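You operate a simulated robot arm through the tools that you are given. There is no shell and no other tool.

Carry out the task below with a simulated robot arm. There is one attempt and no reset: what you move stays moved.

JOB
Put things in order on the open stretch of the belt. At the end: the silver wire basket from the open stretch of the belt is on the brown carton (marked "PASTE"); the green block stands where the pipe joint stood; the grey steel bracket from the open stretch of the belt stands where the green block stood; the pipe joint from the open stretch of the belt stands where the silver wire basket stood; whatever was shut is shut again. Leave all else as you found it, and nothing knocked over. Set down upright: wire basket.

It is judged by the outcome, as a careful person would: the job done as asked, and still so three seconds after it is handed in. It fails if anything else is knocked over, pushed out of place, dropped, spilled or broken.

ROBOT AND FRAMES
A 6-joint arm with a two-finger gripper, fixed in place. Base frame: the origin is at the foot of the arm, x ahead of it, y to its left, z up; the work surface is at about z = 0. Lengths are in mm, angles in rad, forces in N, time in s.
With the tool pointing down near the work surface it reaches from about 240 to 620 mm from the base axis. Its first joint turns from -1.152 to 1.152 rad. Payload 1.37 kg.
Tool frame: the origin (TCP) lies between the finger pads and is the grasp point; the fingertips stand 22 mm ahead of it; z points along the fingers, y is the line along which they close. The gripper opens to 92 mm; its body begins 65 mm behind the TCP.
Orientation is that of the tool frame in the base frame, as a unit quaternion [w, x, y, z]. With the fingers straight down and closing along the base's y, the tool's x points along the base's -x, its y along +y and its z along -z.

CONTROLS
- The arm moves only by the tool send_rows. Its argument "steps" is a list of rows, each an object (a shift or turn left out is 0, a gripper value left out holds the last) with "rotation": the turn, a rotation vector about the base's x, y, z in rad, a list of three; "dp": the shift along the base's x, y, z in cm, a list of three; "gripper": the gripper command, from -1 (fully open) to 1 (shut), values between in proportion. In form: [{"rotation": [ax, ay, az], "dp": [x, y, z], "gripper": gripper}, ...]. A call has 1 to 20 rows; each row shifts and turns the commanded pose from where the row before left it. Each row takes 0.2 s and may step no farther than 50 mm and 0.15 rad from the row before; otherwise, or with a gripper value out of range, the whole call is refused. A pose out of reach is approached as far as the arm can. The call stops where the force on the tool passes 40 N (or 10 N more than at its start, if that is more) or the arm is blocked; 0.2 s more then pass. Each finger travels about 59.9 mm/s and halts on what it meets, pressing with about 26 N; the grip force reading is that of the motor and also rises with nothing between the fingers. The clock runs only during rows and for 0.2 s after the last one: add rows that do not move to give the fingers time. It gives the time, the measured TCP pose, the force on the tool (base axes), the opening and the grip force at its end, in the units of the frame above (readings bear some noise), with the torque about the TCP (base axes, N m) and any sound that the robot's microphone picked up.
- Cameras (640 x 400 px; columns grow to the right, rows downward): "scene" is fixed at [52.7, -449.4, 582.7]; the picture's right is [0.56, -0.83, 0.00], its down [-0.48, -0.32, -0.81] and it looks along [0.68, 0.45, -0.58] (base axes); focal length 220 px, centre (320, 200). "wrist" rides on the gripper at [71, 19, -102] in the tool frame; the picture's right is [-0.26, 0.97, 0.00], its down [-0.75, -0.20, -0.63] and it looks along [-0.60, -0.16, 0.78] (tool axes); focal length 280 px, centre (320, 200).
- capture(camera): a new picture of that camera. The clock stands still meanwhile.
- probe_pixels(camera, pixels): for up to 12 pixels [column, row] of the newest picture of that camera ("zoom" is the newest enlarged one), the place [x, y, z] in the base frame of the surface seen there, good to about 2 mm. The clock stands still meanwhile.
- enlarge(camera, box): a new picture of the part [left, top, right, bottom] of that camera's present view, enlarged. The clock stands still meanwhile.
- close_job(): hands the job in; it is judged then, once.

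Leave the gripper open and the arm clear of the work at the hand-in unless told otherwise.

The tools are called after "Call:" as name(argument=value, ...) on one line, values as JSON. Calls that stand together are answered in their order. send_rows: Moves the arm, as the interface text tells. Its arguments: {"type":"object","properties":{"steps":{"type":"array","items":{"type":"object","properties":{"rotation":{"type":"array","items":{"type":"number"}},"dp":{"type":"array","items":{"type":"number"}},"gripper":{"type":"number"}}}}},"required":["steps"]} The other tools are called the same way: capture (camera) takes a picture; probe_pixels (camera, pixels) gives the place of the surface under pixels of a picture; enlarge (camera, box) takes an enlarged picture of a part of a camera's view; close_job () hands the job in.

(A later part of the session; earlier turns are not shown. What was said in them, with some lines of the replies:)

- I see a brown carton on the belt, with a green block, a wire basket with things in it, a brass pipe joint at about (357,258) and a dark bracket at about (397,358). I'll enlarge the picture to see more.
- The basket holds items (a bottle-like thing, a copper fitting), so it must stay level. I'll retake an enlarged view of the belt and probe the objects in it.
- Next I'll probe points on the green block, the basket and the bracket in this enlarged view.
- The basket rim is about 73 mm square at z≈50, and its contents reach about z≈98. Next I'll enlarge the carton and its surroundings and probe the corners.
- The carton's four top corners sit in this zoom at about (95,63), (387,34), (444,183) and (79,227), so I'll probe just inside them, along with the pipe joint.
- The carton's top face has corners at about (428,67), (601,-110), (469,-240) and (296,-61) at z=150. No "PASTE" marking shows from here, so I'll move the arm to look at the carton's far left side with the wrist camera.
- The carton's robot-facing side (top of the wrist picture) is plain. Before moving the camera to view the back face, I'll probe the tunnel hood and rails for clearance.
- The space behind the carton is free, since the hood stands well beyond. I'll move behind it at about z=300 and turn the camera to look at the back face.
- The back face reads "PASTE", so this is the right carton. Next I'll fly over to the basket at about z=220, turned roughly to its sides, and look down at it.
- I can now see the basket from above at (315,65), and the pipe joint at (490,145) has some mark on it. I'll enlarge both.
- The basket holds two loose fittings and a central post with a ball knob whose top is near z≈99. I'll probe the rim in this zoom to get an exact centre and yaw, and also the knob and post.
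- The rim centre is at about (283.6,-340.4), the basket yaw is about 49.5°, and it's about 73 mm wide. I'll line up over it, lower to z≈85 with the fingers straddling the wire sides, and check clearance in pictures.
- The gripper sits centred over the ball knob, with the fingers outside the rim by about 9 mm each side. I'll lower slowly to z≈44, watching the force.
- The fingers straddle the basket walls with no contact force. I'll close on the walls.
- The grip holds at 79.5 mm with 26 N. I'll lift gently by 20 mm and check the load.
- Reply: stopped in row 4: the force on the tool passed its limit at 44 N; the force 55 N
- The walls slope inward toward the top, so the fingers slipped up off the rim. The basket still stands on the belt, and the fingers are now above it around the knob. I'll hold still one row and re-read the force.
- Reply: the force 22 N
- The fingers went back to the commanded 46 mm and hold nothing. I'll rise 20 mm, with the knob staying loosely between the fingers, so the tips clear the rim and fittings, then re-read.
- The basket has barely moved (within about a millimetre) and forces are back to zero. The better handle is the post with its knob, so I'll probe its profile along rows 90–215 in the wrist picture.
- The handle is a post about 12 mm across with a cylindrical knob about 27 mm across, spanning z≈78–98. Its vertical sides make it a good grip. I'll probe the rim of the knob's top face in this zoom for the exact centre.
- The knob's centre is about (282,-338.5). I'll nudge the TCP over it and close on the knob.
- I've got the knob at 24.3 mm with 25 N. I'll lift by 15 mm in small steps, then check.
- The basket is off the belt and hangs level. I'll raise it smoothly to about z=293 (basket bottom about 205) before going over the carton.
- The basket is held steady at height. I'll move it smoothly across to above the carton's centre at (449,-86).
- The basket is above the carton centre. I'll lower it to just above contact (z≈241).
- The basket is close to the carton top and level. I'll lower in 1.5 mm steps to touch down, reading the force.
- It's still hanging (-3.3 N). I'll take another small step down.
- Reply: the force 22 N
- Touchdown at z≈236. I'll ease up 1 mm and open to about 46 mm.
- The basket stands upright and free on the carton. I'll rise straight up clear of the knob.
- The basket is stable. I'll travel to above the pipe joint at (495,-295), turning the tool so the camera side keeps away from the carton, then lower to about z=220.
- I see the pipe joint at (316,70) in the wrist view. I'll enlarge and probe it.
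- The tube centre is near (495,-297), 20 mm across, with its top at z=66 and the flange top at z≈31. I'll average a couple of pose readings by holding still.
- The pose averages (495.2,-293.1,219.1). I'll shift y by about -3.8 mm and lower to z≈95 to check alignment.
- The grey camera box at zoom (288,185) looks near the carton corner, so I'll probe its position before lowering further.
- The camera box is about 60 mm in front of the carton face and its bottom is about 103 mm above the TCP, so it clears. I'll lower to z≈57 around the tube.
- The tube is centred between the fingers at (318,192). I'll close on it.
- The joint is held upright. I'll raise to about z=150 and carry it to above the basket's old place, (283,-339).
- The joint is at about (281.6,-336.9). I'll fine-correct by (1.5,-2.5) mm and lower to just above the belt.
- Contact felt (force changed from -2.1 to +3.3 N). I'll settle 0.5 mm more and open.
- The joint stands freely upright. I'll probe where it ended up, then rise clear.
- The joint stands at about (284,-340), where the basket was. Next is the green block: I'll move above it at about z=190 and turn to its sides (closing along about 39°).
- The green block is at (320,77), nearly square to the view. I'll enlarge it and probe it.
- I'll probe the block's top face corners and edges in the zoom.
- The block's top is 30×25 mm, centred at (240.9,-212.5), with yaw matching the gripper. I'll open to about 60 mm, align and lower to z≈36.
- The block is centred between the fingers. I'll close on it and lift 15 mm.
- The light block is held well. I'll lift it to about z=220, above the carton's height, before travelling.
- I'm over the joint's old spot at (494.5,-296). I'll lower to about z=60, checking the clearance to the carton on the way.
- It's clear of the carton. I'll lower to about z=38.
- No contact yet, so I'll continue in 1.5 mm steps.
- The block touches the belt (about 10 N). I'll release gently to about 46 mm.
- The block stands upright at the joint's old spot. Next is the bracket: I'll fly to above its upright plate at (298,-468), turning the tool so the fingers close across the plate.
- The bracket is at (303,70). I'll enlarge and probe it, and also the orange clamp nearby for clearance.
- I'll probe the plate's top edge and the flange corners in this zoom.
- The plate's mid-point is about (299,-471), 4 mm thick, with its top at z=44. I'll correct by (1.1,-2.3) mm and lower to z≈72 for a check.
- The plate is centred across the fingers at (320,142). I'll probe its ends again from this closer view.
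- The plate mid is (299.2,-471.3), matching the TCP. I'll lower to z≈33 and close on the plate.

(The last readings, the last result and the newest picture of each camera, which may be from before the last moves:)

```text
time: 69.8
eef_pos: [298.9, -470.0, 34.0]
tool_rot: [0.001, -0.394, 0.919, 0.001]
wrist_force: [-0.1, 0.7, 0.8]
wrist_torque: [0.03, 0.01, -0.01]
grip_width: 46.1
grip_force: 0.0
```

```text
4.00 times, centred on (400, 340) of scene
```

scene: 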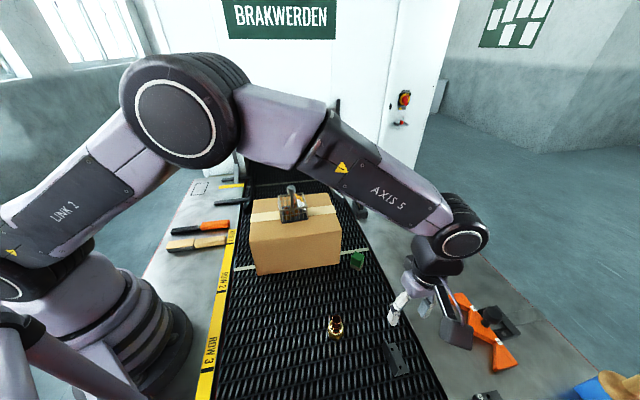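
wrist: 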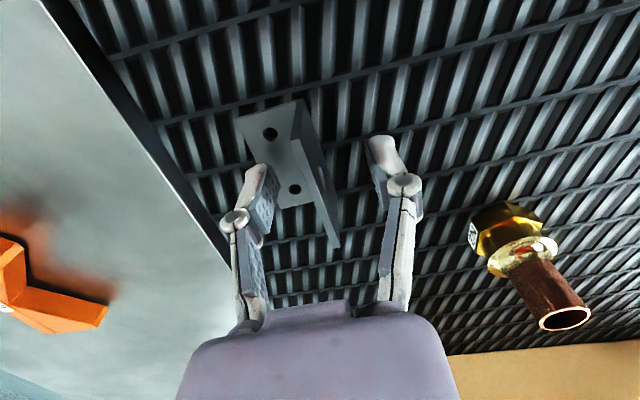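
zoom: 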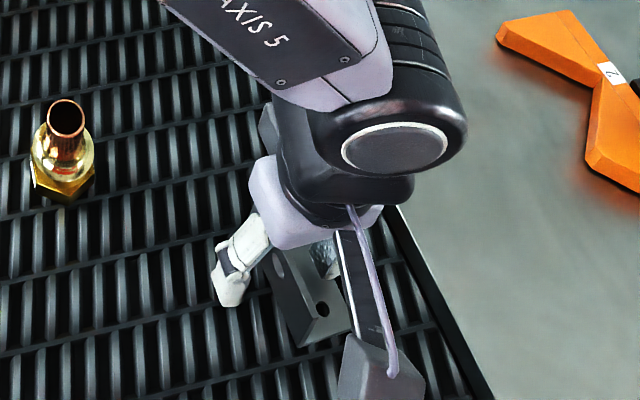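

The plate is between the fingers with no contact. I'll close slowly, then test-lift 15 mm.

Call:
send_rows(steps=[{"dp": [0, 0, 0], "gripper": 0.3}, {"dp": [0, 0, 0], "gripper": 0.55}, {"dp": [0, 0, 0], "gripper": 0.75}, {"dp": [0, 0, 0], "gripper": 0.9}, {"dp": [0, 0, 0], "gripper": 1.0}, {"dp": [0, 0, 0]}])

Call:
send_rows(steps=[{"dp": [0, 0, 0.5]}, {"dp": [0, 0, 0.5]}, {"dp": [0, 0, 0.5]}, {"dp": [0, 0, 0]}])

Call:
capture(camera="wrist")

Call:
enlarge(camera="scene", box=[340, 290, 460, 390])

```text
time: 71.2
eef_pos: [298.0, -470.7, 32.9]
tool_rot: [0.001, -0.395, 0.919, 0.0]
wrist_force: [0.3, -1.0, 1.7]
wrist_torque: [0.02, -0.04, 0.03]
grip_width: 6.0
grip_force: 26.0
```

```text
time: 72.2
eef_pos: [297.6, -471.7, 47.9]
tool_rot: [0.001, -0.394, 0.919, 0.0]
wrist_force: [1.4, 0.2, -1.3]
wrist_torque: [0.02, 0.01, 0.0]
grip_width: 6.1
grip_force: 25.7
```

```text
taken
```

wrist: 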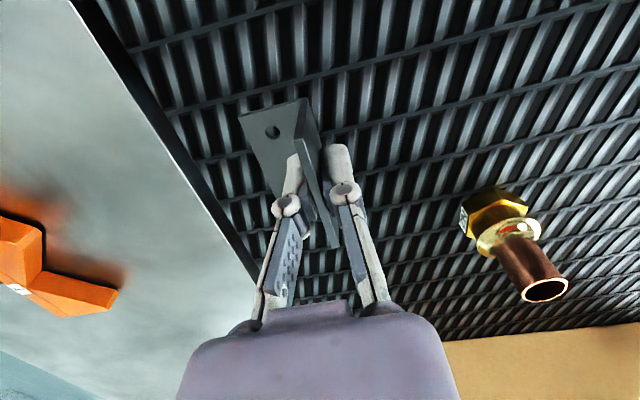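

```text
4.00 times, centred on (400, 340) of scene
```

zoom: 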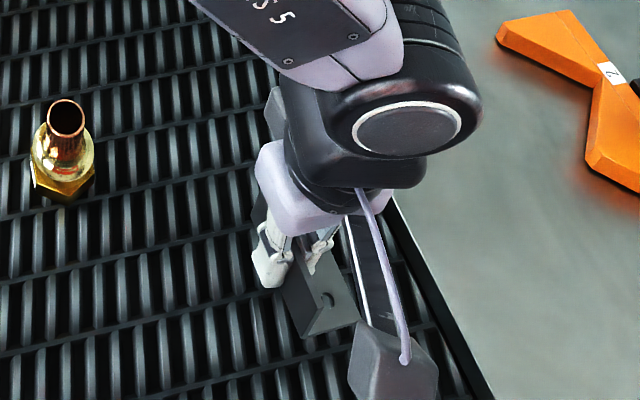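

The bracket is held upright, 6 mm thick in the grip. I'll lift to about z=170.

Call:
send_rows(steps=[{"dp": [0, 0, 1.0]}, {"dp": [0, 0, 2.0]}, {"dp": [0, 0, 2.5]}, {"dp": [0, 0, 2.5]}, {"dp": [0, 0, 2.5]}, {"dp": [0, 0, 1.5]}, {"dp": [0, 0, 0.4]}, {"dp": [0, 0, 0]}])

Call:
send_rows(steps=[{"dp": [-0.29, 1.16, 0]}, {"dp": [-0.54, 2.14, 0]}, {"dp": [-0.54, 2.14, 0]}, {"dp": [-0.54, 2.14, 0]}, {"dp": [-0.54, 2.14, 0]}, {"dp": [-0.54, 2.14, 0]}, {"dp": [-0.54, 2.14, 0]}, {"dp": [-0.54, 2.14, 0]}, {"dp": [-0.54, 2.14, 0]}, {"dp": [-0.54, 2.14, 0]}, {"dp": [-0.54, 2.14, 0]}, {"dp": [-0.54, 2.14, 0]}, {"dp": [-0.34, 1.36, 0]}, {"dp": [-0.16, 0.65, 0]}, {"dp": [0, 0, 0]}])

Call:
send_rows(steps=[{"dp": [0, 0, 0]}])

Call:
send_rows(steps=[{"dp": [0, 0, 0]}])

Call:
capture(camera="scene")

Call:
capture(camera="wrist")

```text
time: 74.0
eef_pos: [299.1, -471.2, 173.5]
tool_rot: [0.001, -0.394, 0.919, 0.0]
wrist_force: [0.1, -0.2, -1.8]
wrist_torque: [0.04, 0.02, 0.01]
grip_width: 6.2
grip_force: 26.2
```

```text
time: 77.2
eef_pos: [230.8, -202.1, 171.9]
tool_rot: [0.001, -0.394, 0.919, 0.001]
wrist_force: [-0.5, 0.3, -1.9]
wrist_torque: [0.02, -0.02, 0.0]
grip_width: 6.2
grip_force: 26.1
```

```text
time: 77.6
eef_pos: [230.5, -202.2, 171.5]
tool_rot: [0.001, -0.393, 0.919, 0.001]
wrist_force: [0.7, 0.4, -1.7]
wrist_torque: [0.03, 0.01, -0.03]
grip_width: 6.0
grip_force: 26.5
```

```text
time: 78.0
eef_pos: [230.8, -202.7, 172.0]
tool_rot: [0.001, -0.394, 0.919, 0.0]
wrist_force: [-0.8, 0.0, -1.6]
wrist_torque: [0.0, 0.02, 0.0]
grip_width: 6.1
grip_force: 25.5
```

```text
taken
```

scene: 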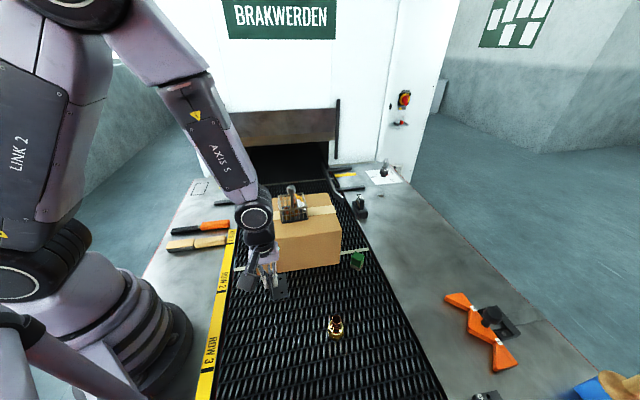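

```text
taken
```

wrist: 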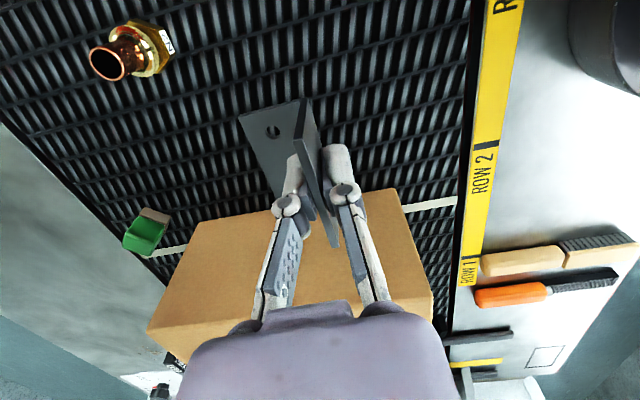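

I'm over the block's old spot. I'll correct slightly and lower to about z=37.

Call:
send_rows(steps=[{"dp": [0.06, -0.14, -2.0]}, {"dp": [0, 0, -3.0]}, {"dp": [0, 0, -3.0]}, {"dp": [0, 0, -3.0]}, {"dp": [0, 0, -1.5]}, {"dp": [0, 0, -1.0]}, {"dp": [0, 0, 0]}])

Call:
send_rows(steps=[{"dp": [0, 0, -0.15]}, {"dp": [0, 0, 0]}])

```text
time: 79.6
eef_pos: [232.2, -205.7, 38.0]
tool_rot: [0.001, -0.393, 0.919, 0.0]
wrist_force: [0.1, -0.2, -2.1]
wrist_torque: [0.02, 0.03, 0.03]
grip_width: 5.8
grip_force: 26.2
```

```text
time: 80.2
eef_pos: [231.5, -204.4, 36.6]
tool_rot: [0.0, -0.394, 0.919, 0.0]
wrist_force: [1.1, -0.2, -1.1]
wrist_torque: [-0.01, -0.02, 0.0]
grip_width: 6.1
grip_force: 25.8
```

Still hanging, so I'll make more small steps down.

Call:
send_rows(steps=[{"dp": [0, 0, -0.12]}, {"dp": [0, 0, 0]}])

Call:
send_rows(steps=[{"dp": [0, 0, -0.1]}, {"dp": [0, 0, 0]}])

```text
time: 80.8
eef_pos: [230.5, -204.9, 35.6]
tool_rot: [0.002, -0.393, 0.919, 0.001]
wrist_force: [-0.2, -0.7, -1.8]
wrist_torque: [0.0, 0.0, -0.01]
grip_width: 5.8
grip_force: 26.3
```

```text
time: 81.4
eef_pos: [231.5, -205.0, 33.2]
tool_rot: [0.0, -0.394, 0.919, 0.0]
wrist_force: [-0.4, 0.2, -1.1]
wrist_torque: [0.01, -0.05, 0.01]
grip_width: 6.2
grip_force: 25.5
```

Call:
send_rows(steps=[{"dp": [0, 0, -0.08]}, {"dp": [0, 0, 0]}])

Call:
enlarge(camera="scene", box=[220, 250, 340, 350])

```text
time: 82.0
eef_pos: [231.9, -205.5, 33.3]
tool_rot: [0.001, -0.394, 0.919, -0.001]
wrist_force: [1.5, 5.1, 14.9]
wrist_torque: [0.14, -0.08, -0.01]
grip_width: 6.0
grip_force: 26.2
```

```text
4.00 times, centred on (280, 300) of scene
```

zoom: 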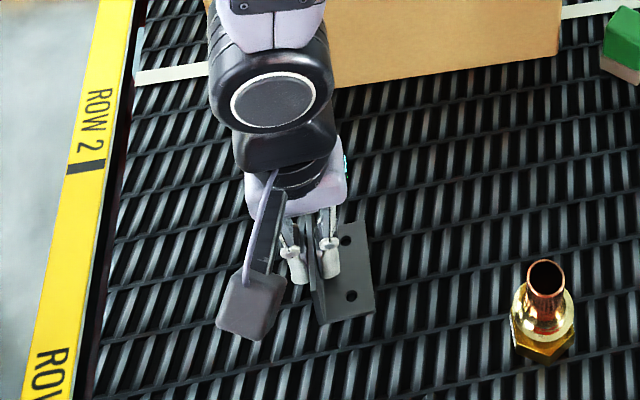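

The bracket is on the belt (about 15 N). I'll ease up 0.5 mm and open gently to about 40 mm, then check.

Call:
send_rows(steps=[{"dp": [0, 0, 0.05]}, {"dp": [0, 0, 0], "gripper": 0.75}, {"dp": [0, 0, 0], "gripper": 0.5}, {"dp": [0, 0, 0], "gripper": 0.2}, {"dp": [0, 0, 0]}])

Call:
enlarge(camera="scene", box=[220, 250, 340, 350])

Call:
capture(camera="wrist")

```text
time: 83.2
eef_pos: [232.3, -205.1, 34.0]
tool_rot: [0.0, -0.394, 0.919, 0.001]
wrist_force: [-0.7, -0.8, 0.6]
wrist_torque: [-0.01, -0.03, -0.03]
grip_width: 36.9
grip_force: 0.1
```

```text
4.00 times, centred on (280, 300) of scene
```

zoom: 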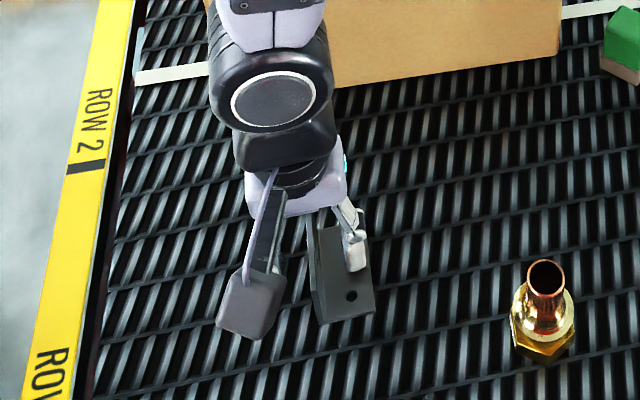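

```text
taken
```

wrist: 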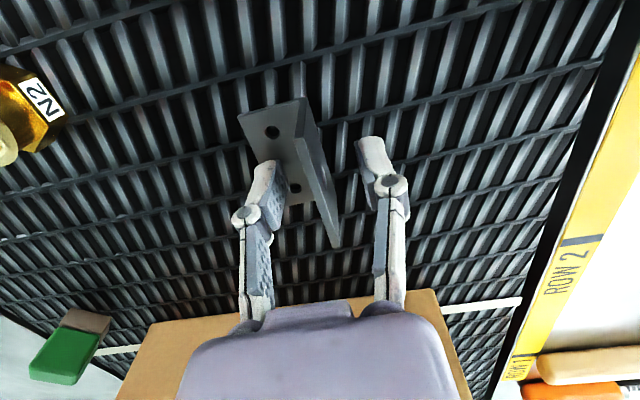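

The bracket is free and standing. I'll rise straight up and clear.

Call:
send_rows(steps=[{"dp": [0, 0, 1.0]}, {"dp": [0, 0, 2.0]}, {"dp": [0, 0, 3.0]}, {"dp": [0, 0, 4.0]}, {"dp": [0, 0, 4.0], "gripper": -1}, {"dp": [0, 0, 4.0]}, {"dp": [0, 0, 4.0]}, {"dp": [0, 0, 2.0]}, {"dp": [0, 0, 0]}])

Call:
capture(camera="scene")

Call:
capture(camera="wrist")

Call:
enlarge(camera="scene", box=[240, 180, 420, 380])

```text
time: 85.2
eef_pos: [234.4, -203.0, 276.3]
tool_rot: [0.001, -0.395, 0.918, 0.001]
wrist_force: [0.2, -0.1, 0.6]
wrist_torque: [0.0, 0.0, -0.02]
grip_width: 92.1
grip_force: 0.0
```

```text
taken
```

scene: 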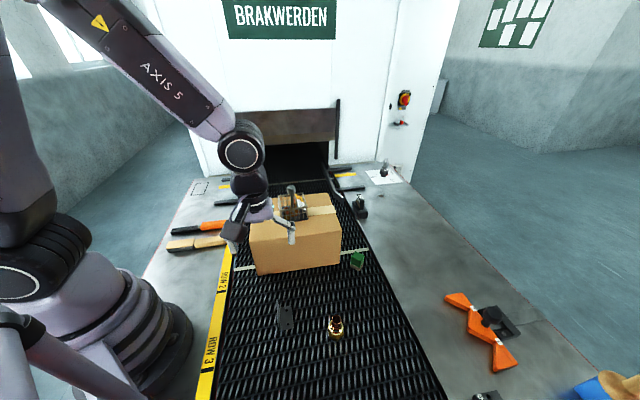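

```text
taken
```

wrist: 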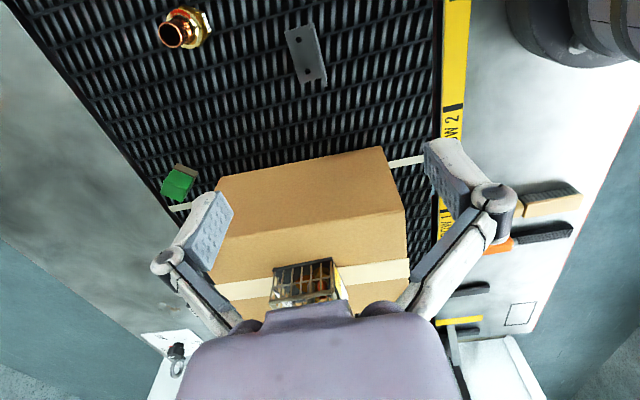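

```text
2.00 times, centred on (330, 280) of scene
```

zoom: 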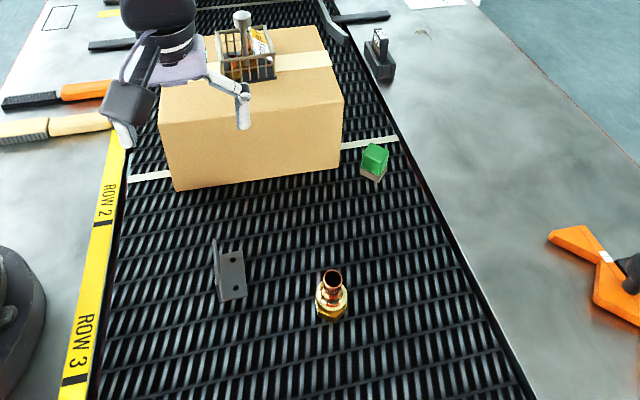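

Everything looks placed. I'll raise the arm further out of the way and then verify positions.

Call:
send_rows(steps=[{"dp": [0.5, 0, 3.0]}, {"dp": [1, 0, 4.0]}, {"dp": [1, 0, 4.0]}, {"dp": [1, 0, 3.0]}, {"dp": [0, 0, 0]}, {"dp": [0, 0, 0]}])

Call:
enlarge(camera="scene", box=[240, 270, 380, 360])

Call:
capture(camera="scene")

Call:
capture(camera="wrist")

```text
time: 86.6
eef_pos: [266.8, -204.1, 414.7]
tool_rot: [0.001, -0.395, 0.919, 0.001]
wrist_force: [1.0, 0.0, 0.2]
wrist_torque: [-0.03, 0.0, -0.01]
grip_width: 92.1
grip_force: 0.0
```

```text
4.44 times, centred on (310, 315) of scene
```

zoom: 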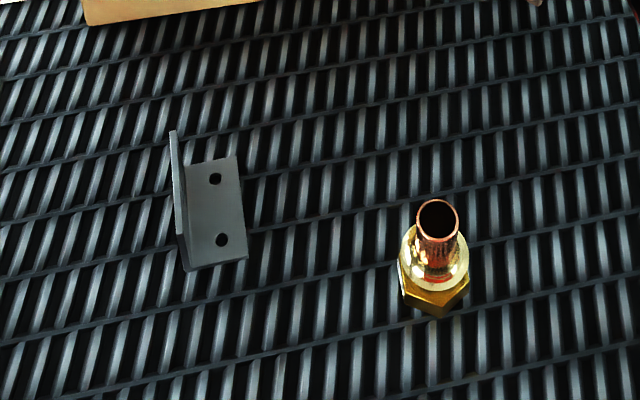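

```text
taken
```

scene: 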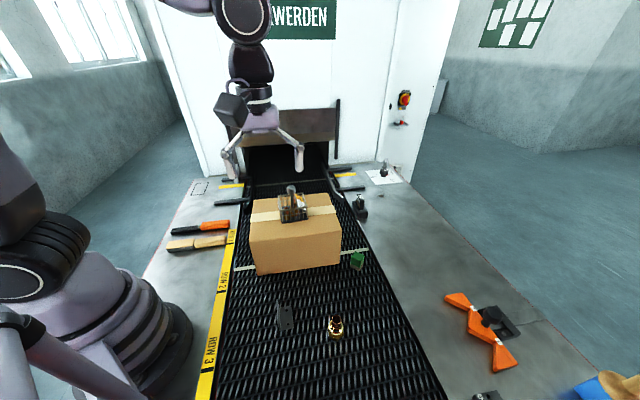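

```text
taken
```

wrist: 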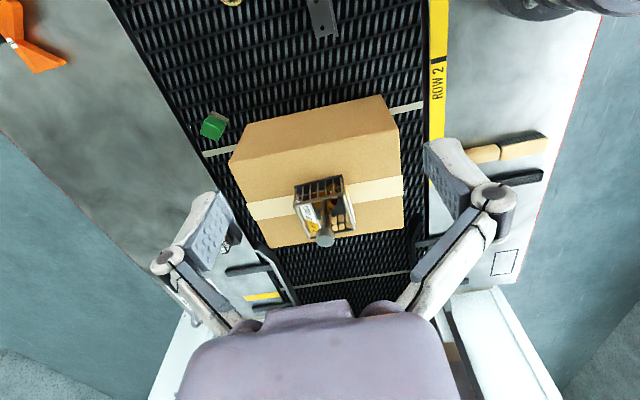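

I'll probe the final positions of the bracket, joint, block and carton corners to confirm them.

Call:
probe_pixels(camera="zoom", pixels=[[172, 140], [186, 262], [245, 255], [236, 160], [215, 200], [420, 218], [456, 218], [437, 232], [437, 300]])

Call:
enlarge(camera="scene", box=[240, 185, 380, 285])

```text
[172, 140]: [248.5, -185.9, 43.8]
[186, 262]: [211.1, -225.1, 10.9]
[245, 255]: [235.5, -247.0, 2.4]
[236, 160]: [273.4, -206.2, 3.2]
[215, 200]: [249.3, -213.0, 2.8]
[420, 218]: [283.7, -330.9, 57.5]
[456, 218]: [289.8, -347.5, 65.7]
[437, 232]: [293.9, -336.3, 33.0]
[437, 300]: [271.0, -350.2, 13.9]
```

```text
4.00 times, centred on (310, 235) of scene
```

zoom: 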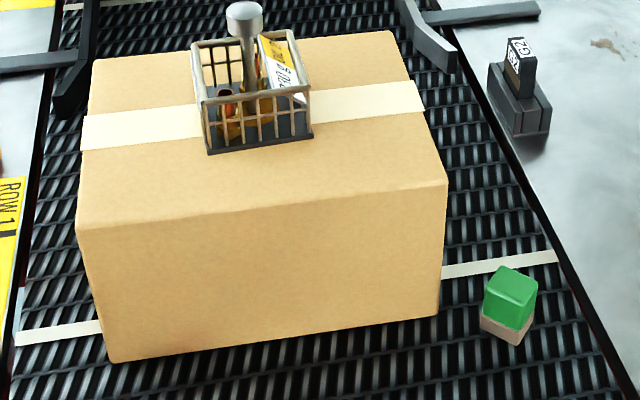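

The carton corners are at the same pixels as at the start, and the basket stands upright on it with its contents. The block is at the joint's old spot, and the bracket's footprint centre is about (242,-216), against the block's old (241,-212). The joint is at about (284,-340), where the basket stood. Nothing was opened, the gripper is open and the arm is clear, so I'm handing in.

Call:
close_job()

```text
The job is handed in.
```

The job is done and handed in; the last pictures and position checks show everything where you asked.

- **Wire basket:** it stands upright on the carton marked "PASTE", with its two fittings still inside.
- **Pipe joint:** it stands where the basket stood, at about (284, -340) mm.
- **Green block:** it stands where the pipe joint stood, at about (494, -296) mm, turned about 50° from how it stood before.
- **Steel bracket:** it stands where the green block stood, within about 4 mm by its footprint centre, and is turned the same way as before.

My first grip on the basket, by its walls, slipped off because they slope inward. The basket stayed on the belt and moved by no more than a millimetre or so. I then lifted it by its centre knob without trouble.

Nothing was opened, so there was nothing to shut again. The carton has not moved, and nothing was knocked over. The gripper is open and the arm is raised clear.
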